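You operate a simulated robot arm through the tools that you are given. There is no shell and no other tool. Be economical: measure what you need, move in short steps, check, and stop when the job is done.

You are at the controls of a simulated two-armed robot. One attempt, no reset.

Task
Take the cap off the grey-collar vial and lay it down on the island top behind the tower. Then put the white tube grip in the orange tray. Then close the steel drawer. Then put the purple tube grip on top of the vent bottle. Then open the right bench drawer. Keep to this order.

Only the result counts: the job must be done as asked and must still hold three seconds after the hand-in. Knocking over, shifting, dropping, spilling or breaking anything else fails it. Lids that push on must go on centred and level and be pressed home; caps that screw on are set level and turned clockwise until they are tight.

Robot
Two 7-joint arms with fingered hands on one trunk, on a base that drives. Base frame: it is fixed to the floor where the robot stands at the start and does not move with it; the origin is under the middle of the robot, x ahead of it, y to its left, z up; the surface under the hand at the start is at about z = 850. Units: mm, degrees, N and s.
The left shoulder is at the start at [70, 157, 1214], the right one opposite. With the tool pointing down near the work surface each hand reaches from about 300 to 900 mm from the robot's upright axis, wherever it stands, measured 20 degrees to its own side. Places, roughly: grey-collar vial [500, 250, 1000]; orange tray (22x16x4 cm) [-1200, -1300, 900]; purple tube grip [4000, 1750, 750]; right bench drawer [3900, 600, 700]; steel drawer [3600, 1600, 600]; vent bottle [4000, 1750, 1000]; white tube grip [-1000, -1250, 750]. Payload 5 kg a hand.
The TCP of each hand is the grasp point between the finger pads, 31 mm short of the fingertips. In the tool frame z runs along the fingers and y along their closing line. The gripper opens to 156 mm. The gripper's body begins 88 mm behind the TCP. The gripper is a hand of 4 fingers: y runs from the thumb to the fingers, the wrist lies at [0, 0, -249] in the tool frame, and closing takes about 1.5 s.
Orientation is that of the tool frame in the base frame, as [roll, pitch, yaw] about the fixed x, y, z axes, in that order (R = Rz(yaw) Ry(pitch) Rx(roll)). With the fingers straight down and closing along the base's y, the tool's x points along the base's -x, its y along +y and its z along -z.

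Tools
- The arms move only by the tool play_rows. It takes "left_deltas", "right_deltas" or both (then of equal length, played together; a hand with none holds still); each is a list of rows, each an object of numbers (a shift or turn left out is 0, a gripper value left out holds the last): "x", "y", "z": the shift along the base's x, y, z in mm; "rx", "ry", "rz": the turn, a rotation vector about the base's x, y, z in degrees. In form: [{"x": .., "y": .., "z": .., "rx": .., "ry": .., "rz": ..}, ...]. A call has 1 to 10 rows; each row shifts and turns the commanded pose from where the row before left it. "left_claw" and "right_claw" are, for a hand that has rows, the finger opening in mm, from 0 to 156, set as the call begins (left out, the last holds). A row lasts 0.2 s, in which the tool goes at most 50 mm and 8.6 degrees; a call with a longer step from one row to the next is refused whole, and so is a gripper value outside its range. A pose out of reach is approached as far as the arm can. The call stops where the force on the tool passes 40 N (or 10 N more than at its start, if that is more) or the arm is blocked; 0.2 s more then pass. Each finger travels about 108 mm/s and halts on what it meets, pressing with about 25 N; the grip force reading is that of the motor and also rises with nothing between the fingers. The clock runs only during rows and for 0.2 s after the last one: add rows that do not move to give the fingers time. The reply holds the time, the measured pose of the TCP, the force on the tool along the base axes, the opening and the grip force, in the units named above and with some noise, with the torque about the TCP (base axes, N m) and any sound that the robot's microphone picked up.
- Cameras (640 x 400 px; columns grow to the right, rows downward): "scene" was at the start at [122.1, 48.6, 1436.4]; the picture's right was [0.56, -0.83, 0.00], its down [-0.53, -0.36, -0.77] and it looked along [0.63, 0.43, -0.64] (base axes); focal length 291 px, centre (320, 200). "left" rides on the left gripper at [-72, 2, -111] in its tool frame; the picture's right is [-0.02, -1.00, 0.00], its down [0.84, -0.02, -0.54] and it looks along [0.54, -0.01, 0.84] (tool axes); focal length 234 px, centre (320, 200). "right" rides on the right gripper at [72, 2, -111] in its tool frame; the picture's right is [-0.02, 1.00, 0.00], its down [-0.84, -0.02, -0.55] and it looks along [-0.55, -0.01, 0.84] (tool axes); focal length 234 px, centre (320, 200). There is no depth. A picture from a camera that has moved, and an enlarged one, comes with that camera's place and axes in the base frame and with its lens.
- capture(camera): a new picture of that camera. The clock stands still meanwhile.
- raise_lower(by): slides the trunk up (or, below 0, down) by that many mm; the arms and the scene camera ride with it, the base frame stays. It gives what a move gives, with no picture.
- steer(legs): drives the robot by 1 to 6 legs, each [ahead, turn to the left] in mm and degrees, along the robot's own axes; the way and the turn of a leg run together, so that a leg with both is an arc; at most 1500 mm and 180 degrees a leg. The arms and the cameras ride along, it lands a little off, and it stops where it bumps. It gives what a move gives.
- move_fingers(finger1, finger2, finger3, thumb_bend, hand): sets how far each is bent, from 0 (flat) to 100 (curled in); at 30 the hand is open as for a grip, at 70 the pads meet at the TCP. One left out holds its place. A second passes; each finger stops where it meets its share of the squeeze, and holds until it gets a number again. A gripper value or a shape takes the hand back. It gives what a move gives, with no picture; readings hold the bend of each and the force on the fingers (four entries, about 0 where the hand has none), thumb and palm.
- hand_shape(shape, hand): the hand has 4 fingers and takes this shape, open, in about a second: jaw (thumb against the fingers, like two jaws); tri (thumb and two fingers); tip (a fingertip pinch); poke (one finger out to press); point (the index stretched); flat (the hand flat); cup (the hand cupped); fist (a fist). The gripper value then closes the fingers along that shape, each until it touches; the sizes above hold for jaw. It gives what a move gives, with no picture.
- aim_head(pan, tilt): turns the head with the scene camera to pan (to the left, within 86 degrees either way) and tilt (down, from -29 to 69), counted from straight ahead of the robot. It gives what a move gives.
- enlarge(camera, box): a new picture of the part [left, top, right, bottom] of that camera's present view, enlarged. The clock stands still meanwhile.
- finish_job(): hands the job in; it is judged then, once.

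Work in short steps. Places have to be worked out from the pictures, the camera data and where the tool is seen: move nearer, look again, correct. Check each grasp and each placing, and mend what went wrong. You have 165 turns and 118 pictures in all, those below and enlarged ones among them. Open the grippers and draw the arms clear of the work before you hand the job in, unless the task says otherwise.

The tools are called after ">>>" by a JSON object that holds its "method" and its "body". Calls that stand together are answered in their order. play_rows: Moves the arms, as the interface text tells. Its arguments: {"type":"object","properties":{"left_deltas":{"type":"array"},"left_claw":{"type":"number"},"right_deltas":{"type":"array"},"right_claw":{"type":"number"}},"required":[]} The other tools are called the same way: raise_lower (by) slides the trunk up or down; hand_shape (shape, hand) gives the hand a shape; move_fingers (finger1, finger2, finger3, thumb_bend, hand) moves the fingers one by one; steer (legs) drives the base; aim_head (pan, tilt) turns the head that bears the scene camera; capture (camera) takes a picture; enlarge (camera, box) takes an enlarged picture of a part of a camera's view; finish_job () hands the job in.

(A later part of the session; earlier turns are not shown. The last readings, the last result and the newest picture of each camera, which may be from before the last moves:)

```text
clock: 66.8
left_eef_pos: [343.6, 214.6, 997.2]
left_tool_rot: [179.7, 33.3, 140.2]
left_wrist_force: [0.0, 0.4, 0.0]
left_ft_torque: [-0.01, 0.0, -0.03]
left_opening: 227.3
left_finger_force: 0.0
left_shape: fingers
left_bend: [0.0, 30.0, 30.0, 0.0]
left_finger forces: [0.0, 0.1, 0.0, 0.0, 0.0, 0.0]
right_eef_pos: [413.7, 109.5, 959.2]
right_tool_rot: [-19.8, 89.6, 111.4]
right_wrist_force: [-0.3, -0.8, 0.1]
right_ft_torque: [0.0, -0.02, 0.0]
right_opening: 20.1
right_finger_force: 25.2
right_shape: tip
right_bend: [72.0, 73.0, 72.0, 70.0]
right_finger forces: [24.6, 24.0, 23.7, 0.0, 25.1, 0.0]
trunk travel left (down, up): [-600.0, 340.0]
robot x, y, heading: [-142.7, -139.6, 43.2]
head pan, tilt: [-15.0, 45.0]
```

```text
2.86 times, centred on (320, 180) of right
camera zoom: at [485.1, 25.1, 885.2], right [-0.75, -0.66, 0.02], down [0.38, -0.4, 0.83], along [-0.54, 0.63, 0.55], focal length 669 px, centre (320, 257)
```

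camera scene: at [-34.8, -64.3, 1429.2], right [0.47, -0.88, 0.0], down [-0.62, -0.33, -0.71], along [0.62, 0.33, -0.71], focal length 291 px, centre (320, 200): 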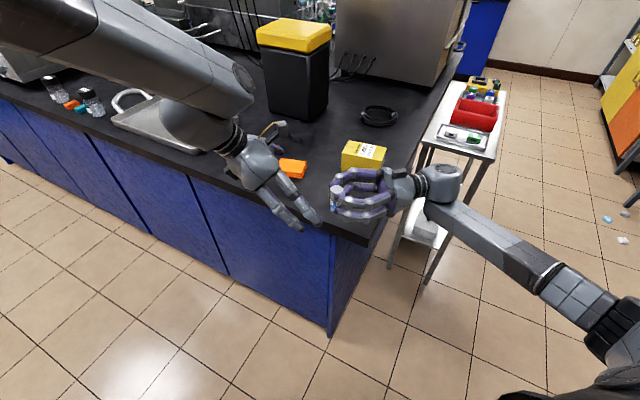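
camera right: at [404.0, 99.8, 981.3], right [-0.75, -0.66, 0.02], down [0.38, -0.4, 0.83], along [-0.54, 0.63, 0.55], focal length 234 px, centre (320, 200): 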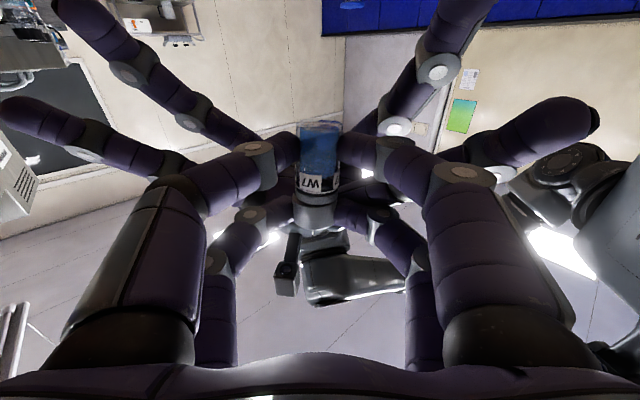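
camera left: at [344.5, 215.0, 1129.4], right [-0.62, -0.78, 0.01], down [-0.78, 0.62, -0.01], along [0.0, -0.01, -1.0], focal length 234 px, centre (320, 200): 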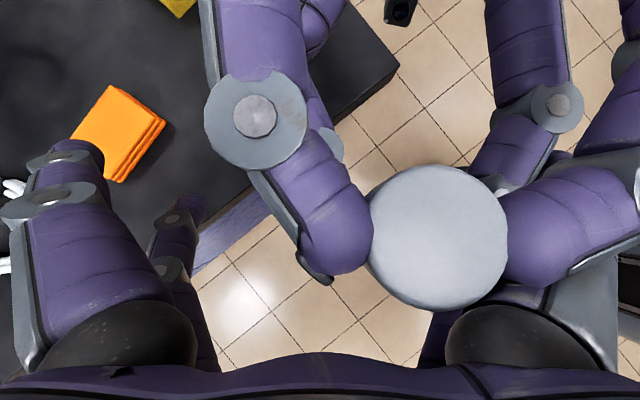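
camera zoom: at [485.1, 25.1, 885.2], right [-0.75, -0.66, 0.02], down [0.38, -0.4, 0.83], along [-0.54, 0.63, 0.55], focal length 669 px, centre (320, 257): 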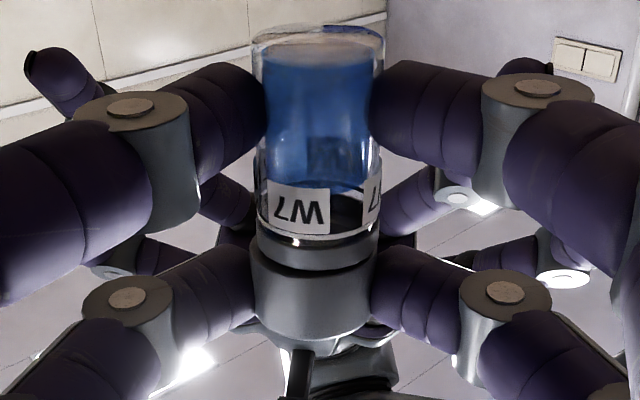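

The vial is intact. I draw the right hand a little further off, curl the left fingers in, and then unwind the left wrist where it is.

>>> {"method": "play_rows", "body": {"right_deltas": [{"x": 25, "y": -12}, {"x": 25, "y": -12}, {"x": 20, "y": -6}]}}

>>> {"method": "hand_shape", "body": {"hand": "left", "shape": "jaw"}}

>>> {"method": "play_rows", "body": {"left_deltas": [{"rz": 4}, {"rz": 8}, {"rz": 8}, {"rz": 8}], "left_claw": 60}}

```text
clock: 67.6
left_eef_pos: [342.3, 215.6, 996.3]
left_tool_rot: [179.9, 33.3, 140.3]
left_wrist_force: [-0.8, -0.1, 0.2]
left_ft_torque: [0.01, 0.02, 0.0]
left_opening: 227.1
left_finger_force: 0.0
left_shape: fingers
left_bend: [0.0, 30.0, 30.0, 0.0]
left_finger forces: [0.1, 0.0, 0.1, 0.0, 0.1, 0.0]
right_eef_pos: [482.3, 80.2, 957.3]
right_tool_rot: [-17.6, 89.5, 113.7]
right_wrist_force: [0.1, 0.6, -0.6]
right_ft_torque: [-0.01, -0.01, 0.0]
right_opening: 19.9
right_finger_force: 24.8
right_shape: tip
right_bend: [72.0, 73.0, 72.0, 70.0]
right_finger forces: [24.6, 24.0, 23.6, 0.0, 25.1, 0.0]
trunk travel left (down, up): [-600.0, 340.0]
robot x, y, heading: [-148.0, -135.9, 43.1]
head pan, tilt: [-15.0, 45.0]
```

```text
clock: 68.5
left_eef_pos: [344.2, 215.4, 995.9]
left_tool_rot: [179.7, 33.3, 140.1]
left_wrist_force: [-1.1, -0.9, -0.2]
left_ft_torque: [-0.01, 0.01, -0.01]
left_opening: 155.8
left_finger_force: 0.0
left_shape: jaw
left_bend: [30.0, 30.0, 30.0, 30.0]
left_finger forces: [0.0, 0.1, 0.0, 0.1, 0.0, 0.0]
right_eef_pos: [482.2, 79.8, 959.0]
right_tool_rot: [-20.0, 89.4, 111.3]
right_wrist_force: [0.3, 0.4, 0.0]
right_ft_torque: [-0.02, -0.01, -0.01]
right_opening: 20.1
right_finger_force: 25.2
right_shape: tip
right_bend: [72.0, 73.0, 72.0, 70.0]
right_finger forces: [24.6, 23.9, 23.6, 0.1, 25.1, 0.0]
trunk travel left (down, up): [-600.0, 340.0]
robot x, y, heading: [-147.2, -134.0, 43.0]
head pan, tilt: [-15.0, 45.0]
```

```text
clock: 69.5
left_eef_pos: [345.5, 203.1, 998.3]
left_tool_rot: [179.6, 33.3, 168.1]
left_wrist_force: [0.0, -0.6, -0.1]
left_ft_torque: [0.0, -0.03, 0.03]
left_opening: 60.4
left_finger_force: 0.0
left_shape: jaw
left_bend: [73.0, 73.0, 73.0, 70.0]
left_finger forces: [0.1, 0.0, 0.1, 0.0, 0.1, 0.0]
left hand out of reach, approached as far as the arm can: row 1
right_eef_pos: [481.4, 80.6, 957.7]
right_tool_rot: [-22.5, 89.3, 108.7]
right_wrist_force: [-0.5, -1.2, -2.0]
right_ft_torque: [0.02, 0.0, 0.02]
right_opening: 20.5
right_finger_force: 25.7
right_shape: tip
right_bend: [72.0, 73.0, 72.0, 70.0]
right_finger forces: [24.6, 24.0, 23.6, 0.0, 25.1, 0.0]
trunk travel left (down, up): [-600.0, 340.0]
robot x, y, heading: [-144.8, -135.9, 43.2]
head pan, tilt: [-15.0, 45.0]
```

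Unwinding works. I continue and draw the left hand up and to the left.

>>> {"method": "play_rows", "body": {"left_deltas": [{"rz": 8, "z": 6}, {"rz": 8, "z": 6}, {"rz": 8, "x": -10, "y": 10, "z": 10}, {"rz": 8, "x": -10, "y": 10, "z": 10}, {"rz": 8, "x": -10, "y": 10, "z": 10}, {"rz": 8, "x": -10, "y": 10, "z": 10}, {"rz": 7, "x": -10, "y": 10, "z": 10}]}}

```text
clock: 71.1
left_eef_pos: [294.6, 230.6, 1020.7]
left_tool_rot: [-167.1, 26.7, -135.7]
left_wrist_force: [0.4, 0.7, -0.4]
left_ft_torque: [0.01, -0.03, 0.02]
left_opening: 60.5
left_finger_force: 0.1
left_shape: jaw
left_bend: [73.0, 73.0, 73.0, 70.0]
left_finger forces: [0.0, 0.0, 0.0, 0.0, 0.0, 0.1]
left hand out of reach, approached as far as the arm can: row 4, 5, 6, 7
right_eef_pos: [481.3, 81.2, 957.4]
right_tool_rot: [-19.3, 89.5, 111.9]
right_wrist_force: [-0.6, 0.1, -0.2]
right_ft_torque: [0.01, 0.01, 0.0]
right_opening: 20.3
right_finger_force: 24.7
right_shape: tip
right_bend: [72.0, 73.0, 72.0, 70.0]
right_finger forces: [24.7, 24.0, 23.6, 0.0, 25.2, 0.0]
trunk travel left (down, up): [-600.0, 340.0]
robot x, y, heading: [-146.3, -136.4, 43.0]
head pan, tilt: [-15.0, 45.0]
```

>>> {"method": "play_rows", "body": {"left_deltas": [{"rx": -2.2, "ry": 7.0, "z": 10}, {"rx": -2.2, "ry": 7.0, "z": 10}, {"rx": -2.2, "ry": 7.0, "z": 10}, {"rx": -2.2, "ry": 7.0, "z": 10}, {"x": -20, "y": 20, "z": 10}, {"x": -20, "y": 20, "z": 10}, {"x": -20, "y": 20, "z": 10}]}}

>>> {"method": "capture", "body": {"camera": "scene"}}

```text
clock: 72.7
left_eef_pos: [213.6, 180.2, 1021.6]
left_tool_rot: [-178.3, -0.4, -140.7]
left_wrist_force: [0.1, -0.6, -0.5]
left_ft_torque: [-0.03, -0.01, 0.0]
left_opening: 60.2
left_finger_force: 0.0
left_shape: jaw
left_bend: [73.0, 73.0, 73.0, 70.0]
left_finger forces: [0.0, 0.0, 0.0, 0.0, 0.0, 0.1]
left hand out of reach, approached as far as the arm can: row 1, 2, 3, 4, 5, 6, 7
right_eef_pos: [482.8, 80.6, 958.0]
right_tool_rot: [-20.3, 89.5, 111.0]
right_wrist_force: [-0.1, 0.2, -0.9]
right_ft_torque: [0.0, -0.01, 0.0]
right_opening: 20.2
right_finger_force: 25.1
right_shape: tip
right_bend: [72.0, 73.0, 72.0, 70.0]
right_finger forces: [24.6, 24.0, 23.6, 0.0, 25.2, 0.1]
trunk travel left (down, up): [-600.0, 340.0]
robot x, y, heading: [-146.0, -138.7, 43.2]
head pan, tilt: [-15.0, 45.0]
```

```text
69 pictures are left
camera scene: at [-35.1, -64.0, 1429.3], right [0.47, -0.88, 0.0], down [-0.62, -0.33, -0.71], along [0.62, 0.33, -0.71], focal length 291 px, centre (320, 200)
```

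scene: 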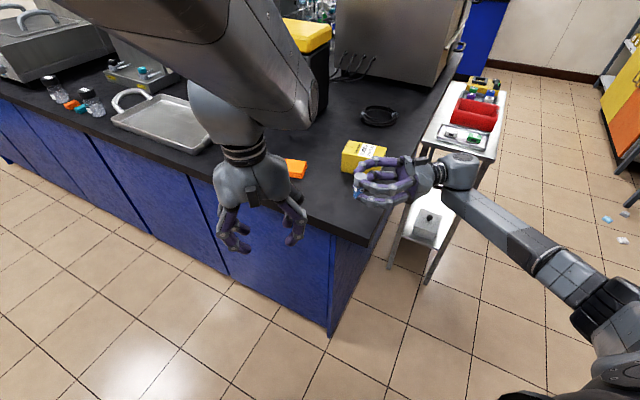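

The vial and cap are both still gripped. I turn the right hand to come from the bench's front-right corner, so the palm clears the yellow box and the bench.

>>> {"method": "play_rows", "body": {"right_deltas": [{"rz": -8, "z": 5}, {"rz": -8, "z": 5}, {"rz": -8, "y": 5}, {"rz": -8, "y": 5}]}}

```text
clock: 73.7
left_eef_pos: [210.7, 180.0, 1022.9]
left_tool_rot: [-178.2, -0.4, -140.7]
left_wrist_force: [0.6, 0.3, 0.4]
left_ft_torque: [0.04, -0.02, 0.0]
left_opening: 60.3
left_finger_force: 0.1
left_shape: jaw
left_bend: [73.0, 73.0, 73.0, 70.0]
left_finger forces: [0.0, 0.0, 0.1, 0.1, 0.0, 0.0]
right_eef_pos: [482.4, 90.9, 969.3]
right_tool_rot: [-28.8, 89.4, 70.4]
right_wrist_force: [0.4, -0.9, 0.1]
right_ft_torque: [-0.04, 0.0, -0.01]
right_opening: 20.1
right_finger_force: 24.8
right_shape: tip
right_bend: [72.0, 73.0, 72.0, 70.0]
right_finger forces: [24.6, 24.1, 23.6, 0.0, 25.1, 0.0]
trunk travel left (down, up): [-600.0, 340.0]
robot x, y, heading: [-145.2, -137.1, 43.0]
head pan, tilt: [-15.0, 45.0]
```

>>> {"method": "play_rows", "body": {"right_deltas": [{"rz": -8, "y": 10}, {"rz": -8, "y": 10}, {"rz": -8, "y": 10}, {"rz": -8, "y": 10}]}}

>>> {"method": "capture", "body": {"camera": "right"}}

>>> {"method": "capture", "body": {"camera": "scene"}}

```text
clock: 74.7
left_eef_pos: [210.8, 181.9, 1021.3]
left_tool_rot: [-178.2, -0.4, -140.7]
left_wrist_force: [-0.2, 0.2, 0.8]
left_ft_torque: [-0.03, -0.03, -0.04]
left_opening: 60.3
left_finger_force: 0.0
left_shape: jaw
left_bend: [73.0, 73.0, 73.0, 70.0]
left_finger forces: [0.0, 0.0, 0.0, 0.1, 0.1, 0.1]
right_eef_pos: [481.5, 131.5, 968.9]
right_tool_rot: [-28.8, 89.5, 38.2]
right_wrist_force: [-0.4, 0.0, -0.1]
right_ft_torque: [0.02, 0.01, -0.02]
right_opening: 20.0
right_finger_force: 25.2
right_shape: tip
right_bend: [72.0, 73.0, 72.0, 70.0]
right_finger forces: [24.7, 24.0, 23.6, 0.0, 25.1, 0.1]
trunk travel left (down, up): [-600.0, 340.0]
robot x, y, heading: [-143.3, -137.7, 43.2]
head pan, tilt: [-15.0, 45.0]
```

```text
68 pictures are left
camera right: at [437.5, 29.5, 895.6], right [-0.92, 0.39, 0.02], down [-0.2, -0.51, 0.83], along [0.33, 0.76, 0.55], focal length 234 px, centre (320, 200)
```

right: 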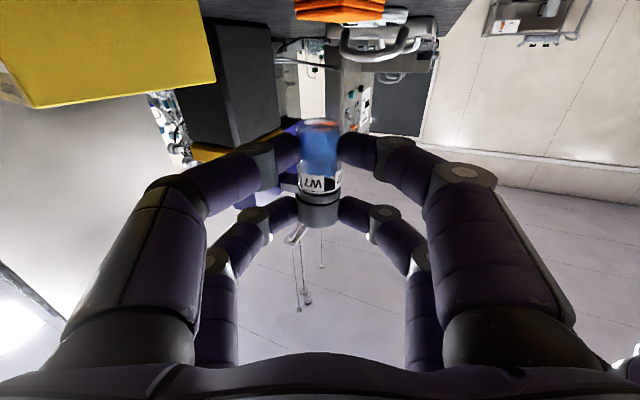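

```text
67 pictures are left
camera scene: at [-36.4, -63.4, 1429.4], right [0.47, -0.88, 0.0], down [-0.62, -0.33, -0.71], along [0.62, 0.33, -0.71], focal length 291 px, centre (320, 200)
```

scene: 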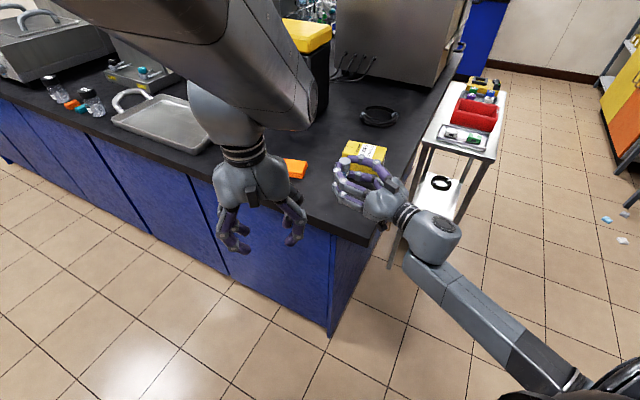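

The right hand's camera hangs below the palm, so it must stay off the bench front edge. I turn another 31° so the hand comes in from the robot's side.

>>> {"method": "play_rows", "body": {"right_deltas": [{"rz": -8, "x": -6, "y": 16}, {"rz": -8, "x": -6, "y": 16}, {"rz": -8, "x": -6, "y": 16}, {"rz": -7, "x": -6, "y": 16}]}}

>>> {"method": "enlarge", "body": {"camera": "right", "box": [240, 100, 400, 250]}}

>>> {"method": "enlarge", "body": {"camera": "scene", "box": [280, 130, 440, 230]}}

```text
clock: 75.7
left_eef_pos: [210.9, 183.1, 1021.2]
left_tool_rot: [-178.1, -0.5, -140.6]
left_wrist_force: [0.8, 0.2, -0.4]
left_ft_torque: [0.0, -0.02, -0.02]
left_opening: 60.3
left_finger_force: 0.2
left_shape: jaw
left_bend: [73.0, 73.0, 73.0, 70.0]
left_finger forces: [0.0, 0.0, 0.0, 0.0, 0.1, 0.0]
right_eef_pos: [457.6, 196.8, 968.4]
right_tool_rot: [-35.6, 89.4, 0.4]
right_wrist_force: [-0.1, -0.1, 0.1]
right_ft_torque: [-0.03, 0.0, -0.02]
right_opening: 20.1
right_finger_force: 25.1
right_shape: tip
right_bend: [72.0, 73.0, 72.0, 70.0]
right_finger forces: [24.5, 24.0, 23.6, 0.0, 25.0, 0.1]
trunk travel left (down, up): [-600.0, 340.0]
robot x, y, heading: [-142.8, -138.0, 43.2]
head pan, tilt: [-15.0, 45.0]
```

```text
2.67 times, centred on (320, 175) of right
camera zoom: at [367.8, 132.6, 895.3], right [-0.59, 0.81, 0.02], down [-0.44, -0.34, 0.83], along [0.68, 0.48, 0.55], focal length 624 px, centre (320, 267)
```

zoom: 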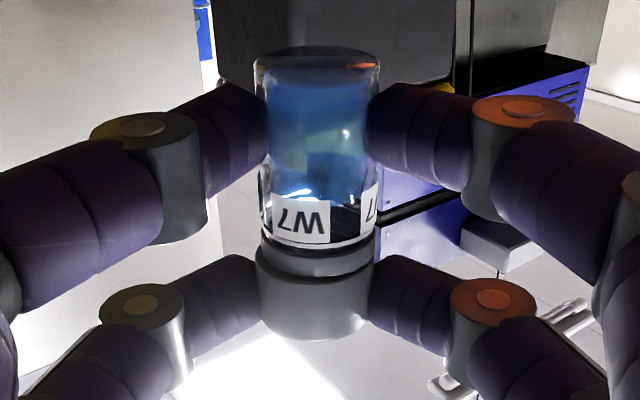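

```text
4.00 times, centred on (360, 180) of scene
camera zoom: at [-36.6, -62.0, 1429.3], right [0.47, -0.88, 0.0], down [-0.62, -0.33, -0.71], along [0.62, 0.33, -0.71], focal length 1163 px, centre (160, 280)
```

zoom: 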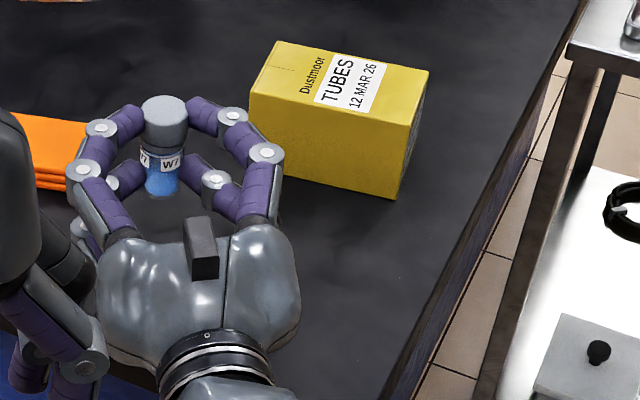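

The vial is upright at about [475, 209], bottom z≈930, right over its old spot. I lower it toward the bench.

>>> {"method": "play_rows", "body": {"right_deltas": [{"z": -18}, {"z": -18}, {"z": -18}, {"z": -14}, {"y": 3}]}}

>>> {"method": "play_rows", "body": {"right_deltas": [{"z": -3}, {"z": -3}, {"z": -3}, {"z": -2}]}}

>>> {"method": "enlarge", "body": {"camera": "scene", "box": [280, 130, 440, 230]}}

```text
clock: 76.9
left_eef_pos: [210.4, 180.3, 1020.2]
left_tool_rot: [-178.2, -0.5, -140.7]
left_wrist_force: [0.3, -0.3, 0.4]
left_ft_torque: [0.03, 0.01, -0.02]
left_opening: 60.3
left_finger_force: 0.1
left_shape: jaw
left_bend: [73.0, 73.0, 73.0, 70.0]
left_finger forces: [0.0, 0.0, 0.1, 0.1, 0.1, 0.0]
right_eef_pos: [459.2, 199.8, 899.7]
right_tool_rot: [-23.8, 89.5, 12.4]
right_wrist_force: [-0.7, -0.6, -1.0]
right_ft_torque: [-0.01, 0.03, -0.01]
right_opening: 20.3
right_finger_force: 25.4
right_shape: tip
right_bend: [72.0, 73.0, 72.0, 70.0]
right_finger forces: [24.6, 24.0, 23.5, 0.1, 24.9, 0.0]
trunk travel left (down, up): [-600.0, 340.0]
robot x, y, heading: [-143.8, -137.3, 43.2]
head pan, tilt: [-15.0, 45.0]
```

```text
clock: 77.9
left_eef_pos: [212.1, 181.4, 1020.7]
left_tool_rot: [-178.3, -0.5, -140.7]
left_wrist_force: [0.7, 0.8, 0.1]
left_ft_torque: [0.0, -0.02, 0.0]
left_opening: 60.4
left_finger_force: 0.1
left_shape: jaw
left_bend: [73.0, 73.0, 73.0, 70.0]
left_finger forces: [0.1, 0.0, 0.0, 0.1, 0.0, 0.0]
right_eef_pos: [458.4, 199.4, 889.6]
right_tool_rot: [-22.5, 89.4, 13.6]
right_wrist_force: [-0.4, -0.6, 0.3]
right_ft_torque: [0.0, 0.06, -0.01]
right_opening: 20.0
right_finger_force: 25.2
right_shape: tip
right_bend: [72.0, 73.0, 72.0, 70.0]
right_finger forces: [24.6, 23.9, 23.6, 0.0, 25.0, 0.0]
trunk travel left (down, up): [-600.0, 340.0]
robot x, y, heading: [-145.8, -136.9, 43.3]
head pan, tilt: [-15.0, 45.0]
```

```text
4.00 times, centred on (360, 180) of scene
camera zoom: at [-35.1, -64.0, 1429.3], right [0.47, -0.88, 0.0], down [-0.62, -0.33, -0.71], along [0.62, 0.33, -0.71], focal length 1163 px, centre (160, 280)
```

zoom: 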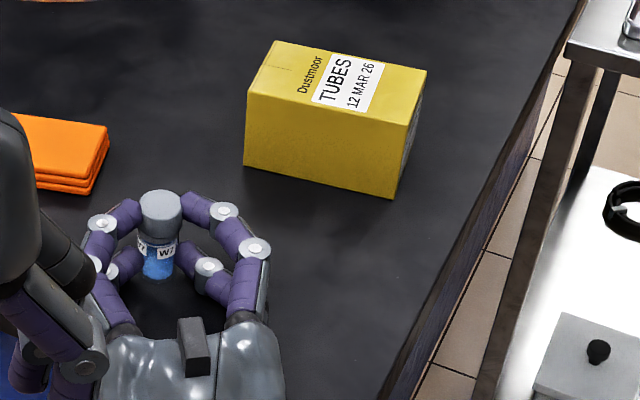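

About 5–8 mm to go; I lower in 1.5 mm steps until the bench takes the weight.

>>> {"method": "play_rows", "body": {"right_deltas": [{"z": -1.5}, {"z": -1.5}, {"z": -1.5}]}}

>>> {"method": "play_rows", "body": {"right_deltas": [{"z": -1.5}, {"z": -1.5}]}}

```text
clock: 78.7
left_eef_pos: [210.8, 180.8, 1021.5]
left_tool_rot: [-178.2, -0.4, -140.6]
left_wrist_force: [0.4, 0.0, -0.7]
left_ft_torque: [0.01, -0.01, 0.03]
left_opening: 60.5
left_finger_force: 0.0
left_shape: jaw
left_bend: [73.0, 73.0, 73.0, 70.0]
left_finger forces: [0.0, 0.0, 0.1, 0.0, 0.0, 0.0]
right_eef_pos: [459.6, 198.3, 887.4]
right_tool_rot: [-14.6, 89.4, 21.7]
right_wrist_force: [1.4, 1.9, 8.2]
right_ft_torque: [0.07, -0.16, 0.02]
right_opening: 19.8
right_finger_force: 25.2
right_shape: tip
right_bend: [72.0, 73.0, 72.0, 70.0]
right_finger forces: [24.2, 24.4, 23.2, 0.0, 25.1, 0.0]
trunk travel left (down, up): [-600.0, 340.0]
robot x, y, heading: [-144.5, -136.5, 43.1]
head pan, tilt: [-15.0, 45.0]
```

```text
clock: 79.3
left_eef_pos: [210.2, 180.3, 1022.0]
left_tool_rot: [-178.2, -0.3, -140.6]
left_wrist_force: [0.5, -0.5, 0.2]
left_ft_torque: [-0.04, -0.02, -0.01]
left_opening: 60.4
left_finger_force: 0.0
left_shape: jaw
left_bend: [73.0, 73.0, 73.0, 70.0]
left_finger forces: [0.0, 0.1, 0.1, 0.1, 0.0, 0.0]
right_eef_pos: [458.6, 200.0, 886.2]
right_tool_rot: [-9.3, 89.3, 26.8]
right_wrist_force: [3.8, 4.5, 21.8]
right_ft_torque: [0.24, -0.37, 0.06]
right_opening: 20.1
right_finger_force: 24.8
right_shape: tip
right_bend: [72.0, 73.0, 72.0, 70.0]
right_finger forces: [24.2, 24.4, 22.8, 0.1, 24.6, 0.1]
trunk travel left (down, up): [-600.0, 340.0]
robot x, y, heading: [-147.7, -137.1, 43.2]
head pan, tilt: [-15.0, 45.0]
```

The vial stands on the bench. I ease off the pressure and open finger1 and thumb a little, which should be the row on the body.

>>> {"method": "play_rows", "body": {"right_deltas": [{"z": 1.5}]}}

>>> {"method": "move_fingers", "body": {"hand": "right", "finger1": 62, "thumb_bend": 60}}

>>> {"method": "enlarge", "body": {"camera": "scene", "box": [280, 150, 400, 225]}}

>>> {"method": "enlarge", "body": {"camera": "right", "box": [220, 90, 420, 250]}}

```text
clock: 79.7
left_eef_pos: [210.5, 180.5, 1022.5]
left_tool_rot: [-178.2, -0.4, -140.6]
left_wrist_force: [0.1, -0.1, 0.1]
left_ft_torque: [-0.01, 0.04, 0.01]
left_opening: 60.4
left_finger_force: 0.1
left_shape: jaw
left_bend: [73.0, 73.0, 73.0, 70.0]
left_finger forces: [0.0, 0.0, 0.0, 0.0, 0.1, 0.0]
right_eef_pos: [458.8, 197.7, 886.1]
right_tool_rot: [-16.6, 89.3, 19.6]
right_wrist_force: [4.6, 3.9, 22.2]
right_ft_torque: [0.24, -0.39, 0.0]
right_opening: 20.1
right_finger_force: 25.3
right_shape: tip
right_bend: [72.0, 73.0, 72.0, 70.0]
right_finger forces: [23.8, 24.3, 23.0, 0.0, 25.0, 0.0]
trunk travel left (down, up): [-600.0, 340.0]
robot x, y, heading: [-148.0, -141.7, 43.3]
head pan, tilt: [-15.0, 45.0]
```

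```text
clock: 80.7
left_eef_pos: [210.7, 180.5, 1021.9]
left_tool_rot: [-178.3, -0.4, -140.6]
left_wrist_force: [0.7, 0.4, 0.2]
left_ft_torque: [0.04, 0.02, 0.01]
left_opening: 60.4
left_finger_force: 0.1
left_shape: jaw
left_bend: [73.0, 73.0, 73.0, 70.0]
left_finger forces: [0.0, 0.0, 0.0, 0.1, 0.0, 0.0]
right_eef_pos: [457.7, 198.6, 885.3]
right_tool_rot: [-17.8, 89.4, 18.3]
right_wrist_force: [2.1, 2.5, 19.1]
right_ft_torque: [0.18, -0.28, 0.0]
right_opening: 37.0
right_finger_force: 23.7
right_shape: fingers
right_bend: [62.0, 73.0, 72.0, 60.0]
right_finger forces: [0.1, 23.7, 23.1, 0.0, 0.0, 0.0]
trunk travel left (down, up): [-600.0, 340.0]
robot x, y, heading: [-149.4, -133.5, 43.2]
head pan, tilt: [-15.0, 45.0]
```

```text
5.33 times, centred on (340, 188) of scene
camera zoom: at [-37.1, -64.8, 1429.5], right [0.47, -0.88, 0.0], down [-0.62, -0.33, -0.71], along [0.62, 0.33, -0.71], focal length 1551 px, centre (213, 267)
```

zoom: 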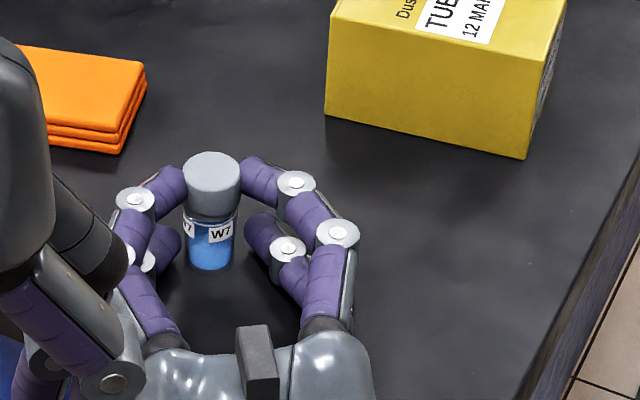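

```text
2.50 times, centred on (320, 170) of right
camera zoom: at [368.0, 133.9, 812.0], right [-0.59, 0.81, 0.02], down [-0.44, -0.34, 0.83], along [0.68, 0.48, 0.55], focal length 585 px, centre (320, 275)
```

zoom: 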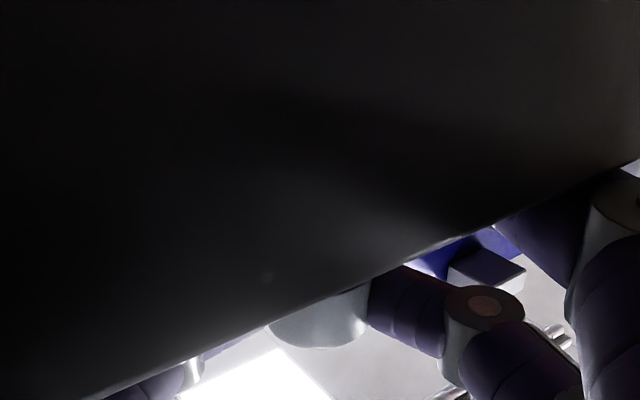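

The lower row is off and the upper row holds the cap with 23 N. I open the lower row wider and lift a little to see whether the vial stays.

>>> {"method": "move_fingers", "body": {"hand": "right", "finger1": 52, "thumb_bend": 50}}

>>> {"method": "play_rows", "body": {"right_deltas": [{"z": 2}, {"z": 2}, {"z": 2}, {"z": 2}]}}

>>> {"method": "enlarge", "body": {"camera": "scene", "box": [280, 150, 400, 225]}}

```text
clock: 81.7
left_eef_pos: [210.0, 181.3, 1020.7]
left_tool_rot: [-178.2, -0.4, -140.6]
left_wrist_force: [0.1, -0.5, 0.7]
left_ft_torque: [0.03, 0.0, 0.01]
left_opening: 60.4
left_finger_force: 0.1
left_shape: jaw
left_bend: [73.0, 73.0, 73.0, 70.0]
left_finger forces: [0.0, 0.0, 0.0, 0.1, 0.0, 0.0]
right_eef_pos: [458.8, 198.8, 885.1]
right_tool_rot: [-18.1, 89.3, 18.1]
right_wrist_force: [1.2, 2.2, 19.1]
right_ft_torque: [0.14, -0.3, 0.01]
right_opening: 76.4
right_finger_force: 23.5
right_shape: fingers
right_bend: [52.0, 73.0, 72.0, 50.0]
right_finger forces: [0.0, 24.1, 22.9, 0.0, 0.1, 0.0]
trunk travel left (down, up): [-600.0, 340.0]
robot x, y, heading: [-145.8, -134.8, 42.9]
head pan, tilt: [-15.0, 45.0]
```

```text
clock: 82.7
left_eef_pos: [212.1, 180.1, 1020.6]
left_tool_rot: [-178.1, -0.5, -140.6]
left_wrist_force: [0.1, 0.4, 0.6]
left_ft_torque: [0.0, 0.02, 0.02]
left_opening: 60.3
left_finger_force: 0.1
left_shape: jaw
left_bend: [73.0, 73.0, 73.0, 70.0]
left_finger forces: [0.0, 0.0, 0.0, 0.0, 0.0, 0.0]
right_eef_pos: [458.9, 198.4, 889.1]
right_tool_rot: [-31.0, 89.6, 5.2]
right_wrist_force: [0.9, -0.1, -0.3]
right_ft_torque: [-0.01, 0.02, 0.06]
right_opening: 76.5
right_finger_force: 24.2
right_shape: fingers
right_bend: [52.0, 73.0, 72.0, 50.0]
right_finger forces: [0.1, 23.8, 23.7, 0.0, 0.1, 0.0]
trunk travel left (down, up): [-600.0, 340.0]
robot x, y, heading: [-149.7, -136.1, 43.0]
head pan, tilt: [-15.0, 45.0]
```

```text
5.33 times, centred on (340, 188) of scene
camera zoom: at [-35.3, -64.1, 1429.1], right [0.47, -0.88, 0.0], down [-0.62, -0.33, -0.71], along [0.62, 0.33, -0.71], focal length 1551 px, centre (213, 267)
```

zoom: 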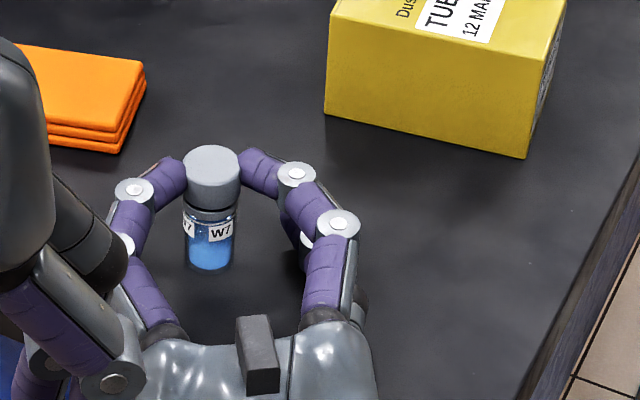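

The vial stays put while the cap rises off the collar. I lift straight up 60 mm and check.

>>> {"method": "play_rows", "body": {"right_deltas": [{"z": 5}, {"z": 8}, {"z": 12}, {"z": 15}, {"z": 20}]}}

>>> {"method": "enlarge", "body": {"camera": "scene", "box": [280, 130, 400, 225]}}

```text
clock: 83.9
left_eef_pos: [211.4, 180.8, 1021.2]
left_tool_rot: [-178.2, -0.5, -140.7]
left_wrist_force: [0.7, 0.4, -0.3]
left_ft_torque: [0.01, 0.03, 0.01]
left_opening: 60.7
left_finger_force: 0.1
left_shape: jaw
left_bend: [73.0, 73.0, 73.0, 70.0]
left_finger forces: [0.0, 0.0, 0.0, 0.0, 0.1, 0.0]
right_eef_pos: [459.6, 199.4, 951.0]
right_tool_rot: [-20.4, 89.6, 15.7]
right_wrist_force: [0.1, -0.9, -0.6]
right_ft_torque: [0.01, 0.03, 0.0]
right_opening: 76.5
right_finger_force: 23.5
right_shape: fingers
right_bend: [52.0, 73.0, 72.0, 50.0]
right_finger forces: [0.1, 23.7, 23.7, 0.1, 0.0, 0.1]
trunk travel left (down, up): [-600.0, 340.0]
robot x, y, heading: [-145.0, -137.7, 43.2]
head pan, tilt: [-15.0, 45.0]
```

```text
4.21 times, centred on (340, 178) of scene
camera zoom: at [-35.5, -63.8, 1429.3], right [0.47, -0.88, 0.0], down [-0.62, -0.33, -0.71], along [0.62, 0.33, -0.71], focal length 1224 px, centre (236, 295)
```

zoom: 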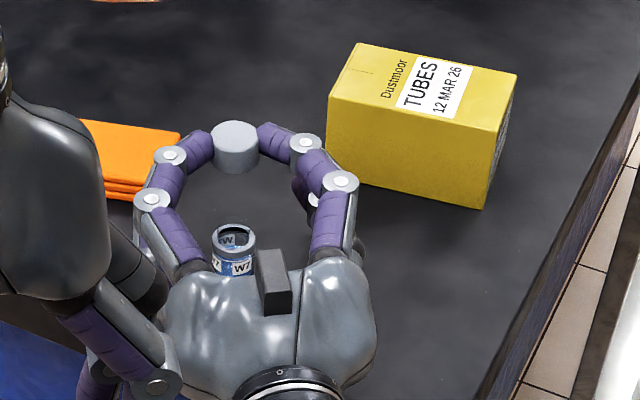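

The cap is off and in the right hand, and the vial stands open. I raise the hand well clear before driving.

>>> {"method": "play_rows", "body": {"right_deltas": [{"z": 25}, {"z": 30}, {"z": 30}, {"z": 30}, {"z": 30}, {"z": 30}]}}

>>> {"method": "steer", "body": {"legs": [[0, -92], [376, 0], [0, 62]]}}

>>> {"method": "capture", "body": {"camera": "scene"}}

```text
clock: 85.1
left_eef_pos: [213.8, 188.3, 1025.6]
left_tool_rot: [-178.2, 0.3, -140.3]
left_wrist_force: [-3.2, 13.5, 1.1]
left_ft_torque: [-0.45, -0.05, 0.07]
left_opening: 57.6
left_finger_force: 0.1
left_shape: jaw
left_bend: [73.0, 73.0, 74.0, 70.0]
left_finger forces: [0.1, 0.0, 0.0, 0.0, 0.0, 0.0]
right_eef_pos: [461.7, 198.8, 1084.3]
right_tool_rot: [-71.1, 89.4, -35.2]
right_wrist_force: [0.5, 0.0, -0.1]
right_ft_torque: [0.03, 0.01, -0.04]
right_opening: 76.5
right_finger_force: 24.1
right_shape: fingers
right_bend: [52.0, 73.0, 72.0, 50.0]
right_finger forces: [0.0, 23.6, 23.6, 0.0, 0.0, 0.0]
trunk travel left (down, up): [-600.0, 340.0]
robot x, y, heading: [-147.1, -135.6, 43.1]
head pan, tilt: [-15.0, 45.0]
stopped in row 5 (left hand): the force on the tool passed its limit at 51 N (the readings are from after the stop); the commanded pose is now the measured one
```

```text
clock: 86.2
left_eef_pos: [237.2, 162.6, 1028.0]
left_tool_rot: [-177.8, 0.6, -143.6]
left_wrist_force: [-2.6, 10.8, -0.8]
left_ft_torque: [-0.18, -0.06, 0.05]
left_opening: 58.1
left_finger_force: 0.0
left_shape: jaw
left_bend: [73.0, 73.0, 74.0, 70.0]
left_finger forces: [0.1, 0.0, 0.1, 0.1, 0.1, 0.0]
right_eef_pos: [482.1, 158.9, 1082.2]
right_tool_rot: [-87.7, 89.4, -55.4]
right_wrist_force: [0.6, 0.1, -0.8]
right_ft_torque: [-0.01, 0.01, 0.02]
right_opening: 76.9
right_finger_force: 24.3
right_shape: fingers
right_bend: [52.0, 73.0, 72.0, 50.0]
right_finger forces: [0.1, 23.6, 23.6, 0.0, 0.0, 0.0]
trunk travel left (down, up): [-600.0, 340.0]
robot x, y, heading: [-146.2, -136.7, 39.7]
head pan, tilt: [-15.0, 45.0]
stopped in leg 1: the force on the tool passed its limit at 41 N (the readings are from after the stop); the commanded pose is now the measured one
```

```text
59 pictures are left
camera scene: at [-30.3, -71.8, 1429.3], right [0.42, -0.91, 0.0], down [-0.64, -0.29, -0.71], along [0.64, 0.29, -0.71], focal length 291 px, centre (320, 200)
```

scene: 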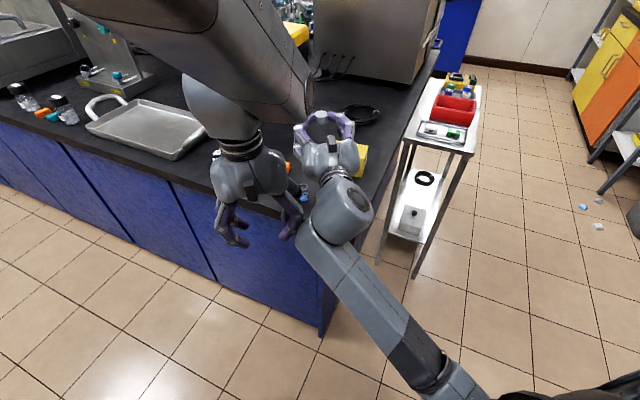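

The right forearm touches the left fingers. I shift the right hand away, forward and to the right.

>>> {"method": "play_rows", "body": {"right_deltas": [{"x": 15, "y": -20}, {"x": 20, "y": -25}, {"x": 20, "y": -25}, {"x": 20, "y": -25, "z": 10}]}}

```text
clock: 87.2
left_eef_pos: [237.5, 162.2, 1029.0]
left_tool_rot: [-177.7, 0.5, -143.7]
left_wrist_force: [0.2, -1.2, -0.2]
left_ft_torque: [-0.02, 0.02, 0.01]
left_opening: 60.1
left_finger_force: 0.0
left_shape: jaw
left_bend: [73.0, 73.0, 74.0, 70.0]
left_finger forces: [0.1, 0.0, 0.1, 0.1, 0.1, 0.0]
right_eef_pos: [558.7, 63.9, 1091.2]
right_tool_rot: [-90.1, 89.5, -57.8]
right_wrist_force: [0.4, -0.1, -0.8]
right_ft_torque: [0.0, 0.03, 0.03]
right_opening: 76.8
right_finger_force: 24.2
right_shape: fingers
right_bend: [52.0, 73.0, 72.0, 50.0]
right_finger forces: [0.1, 23.5, 23.4, 0.0, 0.0, 0.1]
trunk travel left (down, up): [-600.0, 340.0]
robot x, y, heading: [-145.9, -139.0, 39.4]
head pan, tilt: [-15.0, 45.0]
```

Free again. I try walking the left arm back toward its natural side in small steps.

>>> {"method": "play_rows", "body": {"left_deltas": [{"x": 0, "y": 30, "z": 10}, {"x": 0, "y": 30, "z": 10}, {"x": 0, "y": 30, "z": 10}]}}

```text
clock: 88.0
left_eef_pos: [236.9, 163.6, 1026.1]
left_tool_rot: [-177.5, 0.5, -143.8]
left_wrist_force: [0.7, -0.9, 0.7]
left_ft_torque: [0.04, 0.0, -0.02]
left_opening: 60.1
left_finger_force: 0.1
left_shape: jaw
left_bend: [73.0, 73.0, 74.0, 70.0]
left_finger forces: [0.0, 0.1, 0.1, 0.1, 0.0, 0.0]
left hand out of reach, approached as far as the arm can: row 1, 2, 3
right_eef_pos: [557.6, 64.3, 1092.6]
right_tool_rot: [-92.1, 89.4, -59.9]
right_wrist_force: [0.0, -0.1, -0.8]
right_ft_torque: [0.03, 0.01, 0.0]
right_opening: 76.8
right_finger_force: 23.8
right_shape: fingers
right_bend: [52.0, 73.0, 72.0, 50.0]
right_finger forces: [0.0, 23.4, 23.5, 0.0, 0.0, 0.0]
trunk travel left (down, up): [-600.0, 340.0]
robot x, y, heading: [-144.3, -139.3, 39.4]
head pan, tilt: [-15.0, 45.0]
```

>>> {"method": "play_rows", "body": {"left_deltas": [{"x": 20, "y": 28, "z": 0}, {"x": 20, "y": 28, "z": 0}, {"x": 20, "y": 28, "z": 0}]}}

```text
clock: 88.8
left_eef_pos: [235.2, 163.0, 1027.7]
left_tool_rot: [-177.5, 0.5, -143.7]
left_wrist_force: [0.1, 1.3, -0.7]
left_ft_torque: [0.01, 0.02, 0.0]
left_opening: 60.2
left_finger_force: 0.0
left_shape: jaw
left_bend: [73.0, 73.0, 74.0, 70.0]
left_finger forces: [0.0, 0.0, 0.0, 0.1, 0.0, 0.0]
left hand out of reach, approached as far as the arm can: row 1, 2, 3
right_eef_pos: [557.6, 64.9, 1092.0]
right_tool_rot: [-92.4, 89.4, -60.1]
right_wrist_force: [-0.5, 0.7, -0.3]
right_ft_torque: [0.01, -0.03, 0.0]
right_opening: 76.7
right_finger_force: 24.0
right_shape: fingers
right_bend: [52.0, 73.0, 72.0, 50.0]
right_finger forces: [0.1, 23.5, 23.5, 0.1, 0.0, 0.1]
trunk travel left (down, up): [-600.0, 340.0]
robot x, y, heading: [-144.1, -138.2, 39.7]
head pan, tilt: [-15.0, 45.0]
```

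>>> {"method": "play_rows", "body": {"left_deltas": [{"rx": 5.09, "ry": -6.16}, {"rx": 5.09, "ry": -6.16}, {"rx": 5.09, "ry": -6.16}, {"rx": 5.09, "ry": -6.16}]}}

```text
clock: 89.8
left_eef_pos: [266.6, 214.3, 983.9]
left_tool_rot: [-170.6, 28.8, -142.6]
left_wrist_force: [0.6, -0.2, -0.3]
left_ft_torque: [-0.01, -0.02, -0.01]
left_opening: 60.5
left_finger_force: 0.0
left_shape: jaw
left_bend: [73.0, 73.0, 74.0, 70.0]
left_finger forces: [0.1, 0.1, 0.0, 0.0, 0.1, 0.0]
left hand out of reach, approached as far as the arm can: row 1, 2, 3, 4
right_eef_pos: [556.9, 64.6, 1092.2]
right_tool_rot: [-91.6, 89.4, -59.4]
right_wrist_force: [0.3, 0.3, 0.1]
right_ft_torque: [-0.03, 0.02, -0.01]
right_opening: 76.8
right_finger_force: 23.5
right_shape: fingers
right_bend: [52.0, 73.0, 72.0, 50.0]
right_finger forces: [0.0, 23.5, 23.5, 0.0, 0.1, 0.0]
trunk travel left (down, up): [-600.0, 340.0]
robot x, y, heading: [-146.4, -139.0, 39.4]
head pan, tilt: [-15.0, 45.0]
```

It moves freely this way. I continue pitching the left hand up toward horizontal.

>>> {"method": "play_rows", "body": {"left_deltas": [{"rx": 5.09, "ry": -6.16}, {"rx": 5.09, "ry": -6.16}, {"rx": 5.09, "ry": -6.16}, {"rx": 5.09, "ry": -6.16}, {"rx": 5.09, "ry": -6.16}, {"rx": 5.09, "ry": -6.16}, {"rx": 5.09, "ry": -6.16}]}}

```text
clock: 91.4
left_eef_pos: [257.6, 215.5, 964.9]
left_tool_rot: [168.0, 78.5, -161.8]
left_wrist_force: [-0.6, 0.0, -0.2]
left_ft_torque: [-0.04, 0.01, 0.01]
left_opening: 59.7
left_finger_force: 0.1
left_shape: jaw
left_bend: [73.0, 73.0, 74.0, 70.0]
left_finger forces: [0.0, 0.1, 0.0, 0.1, 0.0, 0.0]
left hand out of reach, approached as far as the arm can: row 1
right_eef_pos: [558.5, 63.4, 1092.5]
right_tool_rot: [-96.5, 89.4, -64.2]
right_wrist_force: [-0.2, 0.5, 0.0]
right_ft_torque: [0.02, 0.0, 0.04]
right_opening: 76.8
right_finger_force: 23.6
right_shape: fingers
right_bend: [52.0, 73.0, 72.0, 50.0]
right_finger forces: [0.1, 23.4, 23.6, 0.0, 0.1, 0.1]
trunk travel left (down, up): [-600.0, 340.0]
robot x, y, heading: [-144.2, -136.3, 39.4]
head pan, tilt: [-15.0, 45.0]
```

Good. I now move it to the robot's left side.

>>> {"method": "play_rows", "body": {"left_deltas": [{"x": -33, "y": 25, "z": 8}, {"x": -33, "y": 25, "z": 8}, {"x": -33, "y": 25, "z": 8}, {"x": -33, "y": 25, "z": 8}, {"x": -33, "y": 25, "z": 8}, {"x": -33, "y": 25, "z": 8}, {"x": -33, "y": 25, "z": 8}, {"x": -33, "y": 25, "z": 8}, {"x": -33, "y": 25, "z": 8}, {"x": -33, "y": 25, "z": 8}]}}

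```text
clock: 93.6
left_eef_pos: [190.5, 274.9, 1000.1]
left_tool_rot: [-162.7, 79.1, -128.7]
left_wrist_force: [0.1, 0.0, -0.1]
left_ft_torque: [0.0, 0.03, 0.01]
left_opening: 60.1
left_finger_force: 0.1
left_shape: jaw
left_bend: [73.0, 73.0, 74.0, 70.0]
left_finger forces: [0.0, 0.0, 0.0, 0.0, 0.0, 0.1]
left hand out of reach, approached as far as the arm can: row 2, 3, 4, 5, 6, 7, 8, 9, 10
right_eef_pos: [557.8, 62.9, 1092.3]
right_tool_rot: [-91.4, 89.4, -59.2]
right_wrist_force: [0.2, -0.7, -0.2]
right_ft_torque: [-0.01, 0.0, 0.01]
right_opening: 76.8
right_finger_force: 23.5
right_shape: fingers
right_bend: [52.0, 73.0, 72.0, 50.0]
right_finger forces: [0.1, 23.6, 23.6, 0.1, 0.0, 0.0]
trunk travel left (down, up): [-600.0, 340.0]
robot x, y, heading: [-145.6, -135.1, 39.4]
head pan, tilt: [-15.0, 45.0]
```

>>> {"method": "play_rows", "body": {"left_deltas": [{"rz": 8, "x": -5, "y": 25, "z": 5}, {"rz": 8, "x": -5, "y": 25, "z": 5}, {"rz": 8, "x": -5, "y": 25, "z": 5}, {"rz": 8, "x": -5, "y": 25, "z": 5}, {"rz": 8, "x": -10, "y": 25, "z": 5}, {"x": -15, "y": 25, "z": 5}, {"x": -15, "y": 25, "z": 5}]}}

>>> {"method": "capture", "body": {"camera": "scene"}}

```text
clock: 95.2
left_eef_pos: [125.7, 431.2, 1025.4]
left_tool_rot: [168.7, 78.5, -121.1]
left_wrist_force: [-1.2, 1.4, 0.3]
left_ft_torque: [-0.02, 0.01, -0.03]
left_opening: 60.1
left_finger_force: 0.1
left_shape: jaw
left_bend: [73.0, 73.0, 73.0, 70.0]
left_finger forces: [0.0, 0.0, 0.0, 0.1, 0.0, 0.0]
left hand out of reach, approached as far as the arm can: row 3
right_eef_pos: [554.7, 66.8, 1093.1]
right_tool_rot: [-88.9, 89.2, -56.6]
right_wrist_force: [-0.4, -0.7, -0.1]
right_ft_torque: [0.02, 0.0, -0.06]
right_opening: 76.7
right_finger_force: 23.9
right_shape: fingers
right_bend: [52.0, 73.0, 72.0, 50.0]
right_finger forces: [0.1, 23.6, 23.5, 0.1, 0.0, 0.1]
trunk travel left (down, up): [-600.0, 340.0]
robot x, y, heading: [-142.2, -136.4, 39.8]
head pan, tilt: [-15.0, 45.0]
```

```text
58 pictures are left
camera scene: at [-34.2, -66.9, 1429.3], right [0.42, -0.91, 0.0], down [-0.64, -0.3, -0.71], along [0.64, 0.29, -0.71], focal length 291 px, centre (320, 200)
```

scene: 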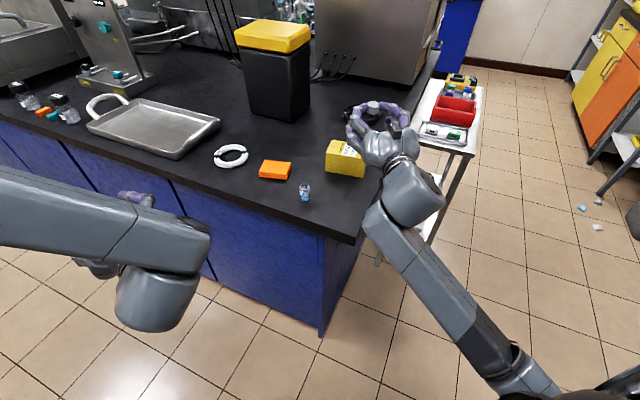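

The left arm is back in a sane posture and the open vial stands on the bench. I turn the left hand fingers-down again while raising it.

>>> {"method": "play_rows", "body": {"left_deltas": [{"rx": -6.9, "ry": 3.3, "x": -15, "y": 10, "z": 10}, {"rx": -6.9, "ry": 3.3, "x": -15, "y": 10, "z": 10}, {"rx": -6.9, "ry": 3.3, "x": -15, "y": 10, "z": 10}, {"rx": -6.9, "ry": 3.3, "x": -15, "y": 10, "z": 10}, {"rx": -6.9, "ry": 3.3, "x": -15, "y": 10, "z": 10}, {"rx": -6.9, "ry": 3.3, "x": -15, "y": 10, "z": 10}, {"rx": -6.9, "ry": 3.3, "x": -15, "y": 10, "z": 10}, {"rx": -6.9, "ry": 3.3, "x": -15, "y": 10, "z": 10}, {"rx": -6.9, "ry": 3.3, "x": -15, "y": 10, "z": 10}]}}

```text
clock: 97.2
left_eef_pos: [-8.2, 518.2, 1114.1]
left_tool_rot: [173.9, 9.6, -116.8]
left_wrist_force: [0.0, 0.4, 0.4]
left_ft_torque: [-0.03, 0.02, 0.01]
left_opening: 60.1
left_finger_force: 0.0
left_shape: jaw
left_bend: [73.0, 73.0, 73.0, 70.0]
left_finger forces: [0.0, 0.0, 0.0, 0.1, 0.0, 0.1]
right_eef_pos: [556.9, 66.1, 1091.1]
right_tool_rot: [-93.6, 89.3, -61.2]
right_wrist_force: [0.0, 0.7, 0.3]
right_ft_torque: [0.01, 0.0, -0.01]
right_opening: 76.5
right_finger_force: 24.1
right_shape: fingers
right_bend: [52.0, 73.0, 72.0, 50.0]
right_finger forces: [0.0, 23.6, 23.6, 0.0, 0.1, 0.1]
trunk travel left (down, up): [-600.0, 340.0]
robot x, y, heading: [-147.2, -133.8, 39.5]
head pan, tilt: [-15.0, 45.0]
```

I raise the left hand a bit more for clearance, then drive around the island's front-right corner.

>>> {"method": "play_rows", "body": {"left_deltas": [{"z": 20, "y": -10}, {"z": 20, "y": -10}, {"z": 20, "y": -10}, {"z": 20, "y": -10}]}}

>>> {"method": "steer", "body": {"legs": [[0, -88.5], [376, 0], [0, 62]]}}

>>> {"method": "aim_head", "body": {"pan": 0, "tilt": 42}}

>>> {"method": "capture", "body": {"camera": "scene"}}

```text
clock: 98.2
left_eef_pos: [-6.9, 475.3, 1197.4]
left_tool_rot: [173.9, 9.8, -116.9]
left_wrist_force: [-0.4, -0.5, -0.4]
left_ft_torque: [0.02, 0.01, 0.03]
left_opening: 60.2
left_finger_force: 0.1
left_shape: jaw
left_bend: [73.0, 73.0, 73.0, 70.0]
left_finger forces: [0.0, 0.1, 0.1, 0.0, 0.1, 0.0]
right_eef_pos: [557.5, 64.4, 1092.6]
right_tool_rot: [-89.8, 89.4, -57.5]
right_wrist_force: [-0.4, 0.2, 0.2]
right_ft_torque: [0.03, 0.0, -0.01]
right_opening: 76.7
right_finger_force: 22.9
right_shape: fingers
right_bend: [52.0, 73.0, 72.0, 50.0]
right_finger forces: [0.1, 23.6, 23.6, 0.0, 0.1, 0.1]
trunk travel left (down, up): [-600.0, 340.0]
robot x, y, heading: [-145.1, -137.3, 39.4]
head pan, tilt: [-15.0, 45.0]
```

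```text
clock: 107.1
left_eef_pos: [486.3, 78.9, 1195.0]
left_tool_rot: [173.9, 9.8, -141.8]
left_wrist_force: [-0.1, 0.5, -0.2]
left_ft_torque: [0.03, 0.01, 0.0]
left_opening: 60.2
left_finger_force: 0.1
left_shape: jaw
left_bend: [73.0, 73.0, 73.0, 70.0]
left_finger forces: [0.0, 0.2, 0.1, 0.1, 0.0, 0.1]
right_eef_pos: [825.5, -532.0, 1092.3]
right_tool_rot: [-92.0, 89.3, -84.7]
right_wrist_force: [0.6, -0.3, 0.1]
right_ft_torque: [0.01, 0.0, 0.0]
right_opening: 76.7
right_finger_force: 23.4
right_shape: fingers
right_bend: [52.0, 73.0, 72.0, 50.0]
right_finger forces: [0.0, 23.3, 23.2, 0.0, 0.1, 0.1]
trunk travel left (down, up): [-600.0, 340.0]
robot x, y, heading: [105.6, -416.6, 14.7]
head pan, tilt: [-15.0, 45.0]
```

```text
clock: 107.9
left_eef_pos: [487.4, 79.5, 1195.2]
left_tool_rot: [173.9, 9.8, -141.8]
left_wrist_force: [-0.2, 1.2, -0.3]
left_ft_torque: [-0.02, -0.02, -0.02]
left_opening: 59.9
left_finger_force: 0.1
left_shape: jaw
left_bend: [73.0, 73.0, 73.0, 70.0]
left_finger forces: [0.1, 0.1, 0.0, 0.1, 0.1, 0.1]
right_eef_pos: [824.7, -530.8, 1090.7]
right_tool_rot: [-91.8, 89.5, -84.4]
right_wrist_force: [-0.5, -0.2, -0.2]
right_ft_torque: [0.01, 0.0, 0.01]
right_opening: 77.0
right_finger_force: 23.4
right_shape: fingers
right_bend: [52.0, 73.0, 72.0, 50.0]
right_finger forces: [0.1, 23.2, 23.2, 0.0, 0.1, 0.0]
trunk travel left (down, up): [-600.0, 340.0]
robot x, y, heading: [104.8, -418.8, 14.5]
head pan, tilt: [0.0, 42.0]
```

```text
57 pictures are left
camera scene: at [234.8, -383.8, 1433.6], right [0.25, -0.97, 0.0], down [-0.65, -0.17, -0.74], along [0.72, 0.19, -0.67], focal length 291 px, centre (320, 200)
```

scene: 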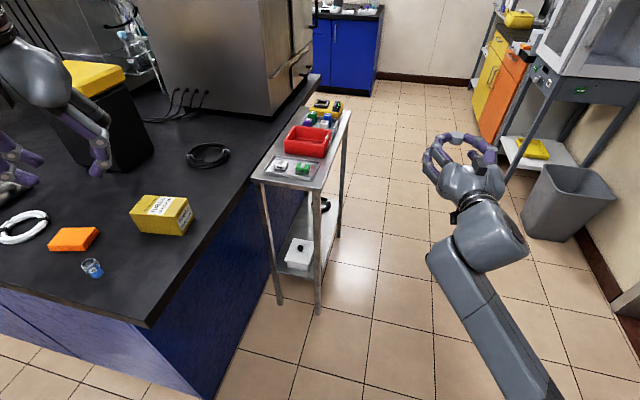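

The cart top is at z≈822 with its near corner at [935, −195]. I drive to about [600, −330] and face the space behind the tower.

>>> {"method": "steer", "body": {"legs": [[0, -4.5], [503, 0], [0, 51]]}}

>>> {"method": "capture", "body": {"camera": "scene"}}

```text
clock: 113.8
left_eef_pos: [507.7, 285.0, 1198.6]
left_tool_rot: [174.1, 10.1, -95.5]
left_wrist_force: [-1.0, -0.1, -0.1]
left_ft_torque: [-0.02, 0.04, -0.02]
left_opening: 59.8
left_finger_force: 0.0
left_shape: jaw
left_bend: [73.0, 73.0, 73.0, 70.0]
left_finger forces: [0.1, 0.0, 0.1, 0.0, 0.0, 0.0]
right_eef_pos: [1187.3, 103.3, 1093.3]
right_tool_rot: [-96.6, 89.1, -44.0]
right_wrist_force: [-10.2, -34.1, -2.1]
right_ft_torque: [-0.71, 0.39, -2.68]
right_opening: 102.2
right_finger_force: 40.1
right_shape: fingers
right_bend: [52.0, 73.0, 72.0, 44.0]
right_finger forces: [0.0, 23.2, 23.1, 0.0, 33.8, 0.1]
trunk travel left (down, up): [-600.0, 340.0]
robot x, y, heading: [603.3, -331.8, 60.4]
head pan, tilt: [0.0, 42.0]
stopped in leg 3: the force on the tool passed its limit at 43 N (the readings are from after the stop); the commanded pose is now the measured one
```

```text
56 pictures are left
camera scene: at [668.9, -220.1, 1434.1], right [0.87, -0.49, 0.0], down [-0.33, -0.58, -0.75], along [0.37, 0.65, -0.67], focal length 291 px, centre (320, 200)
```

scene: 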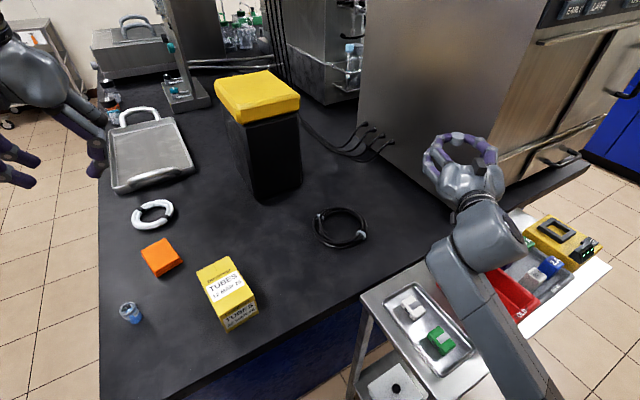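

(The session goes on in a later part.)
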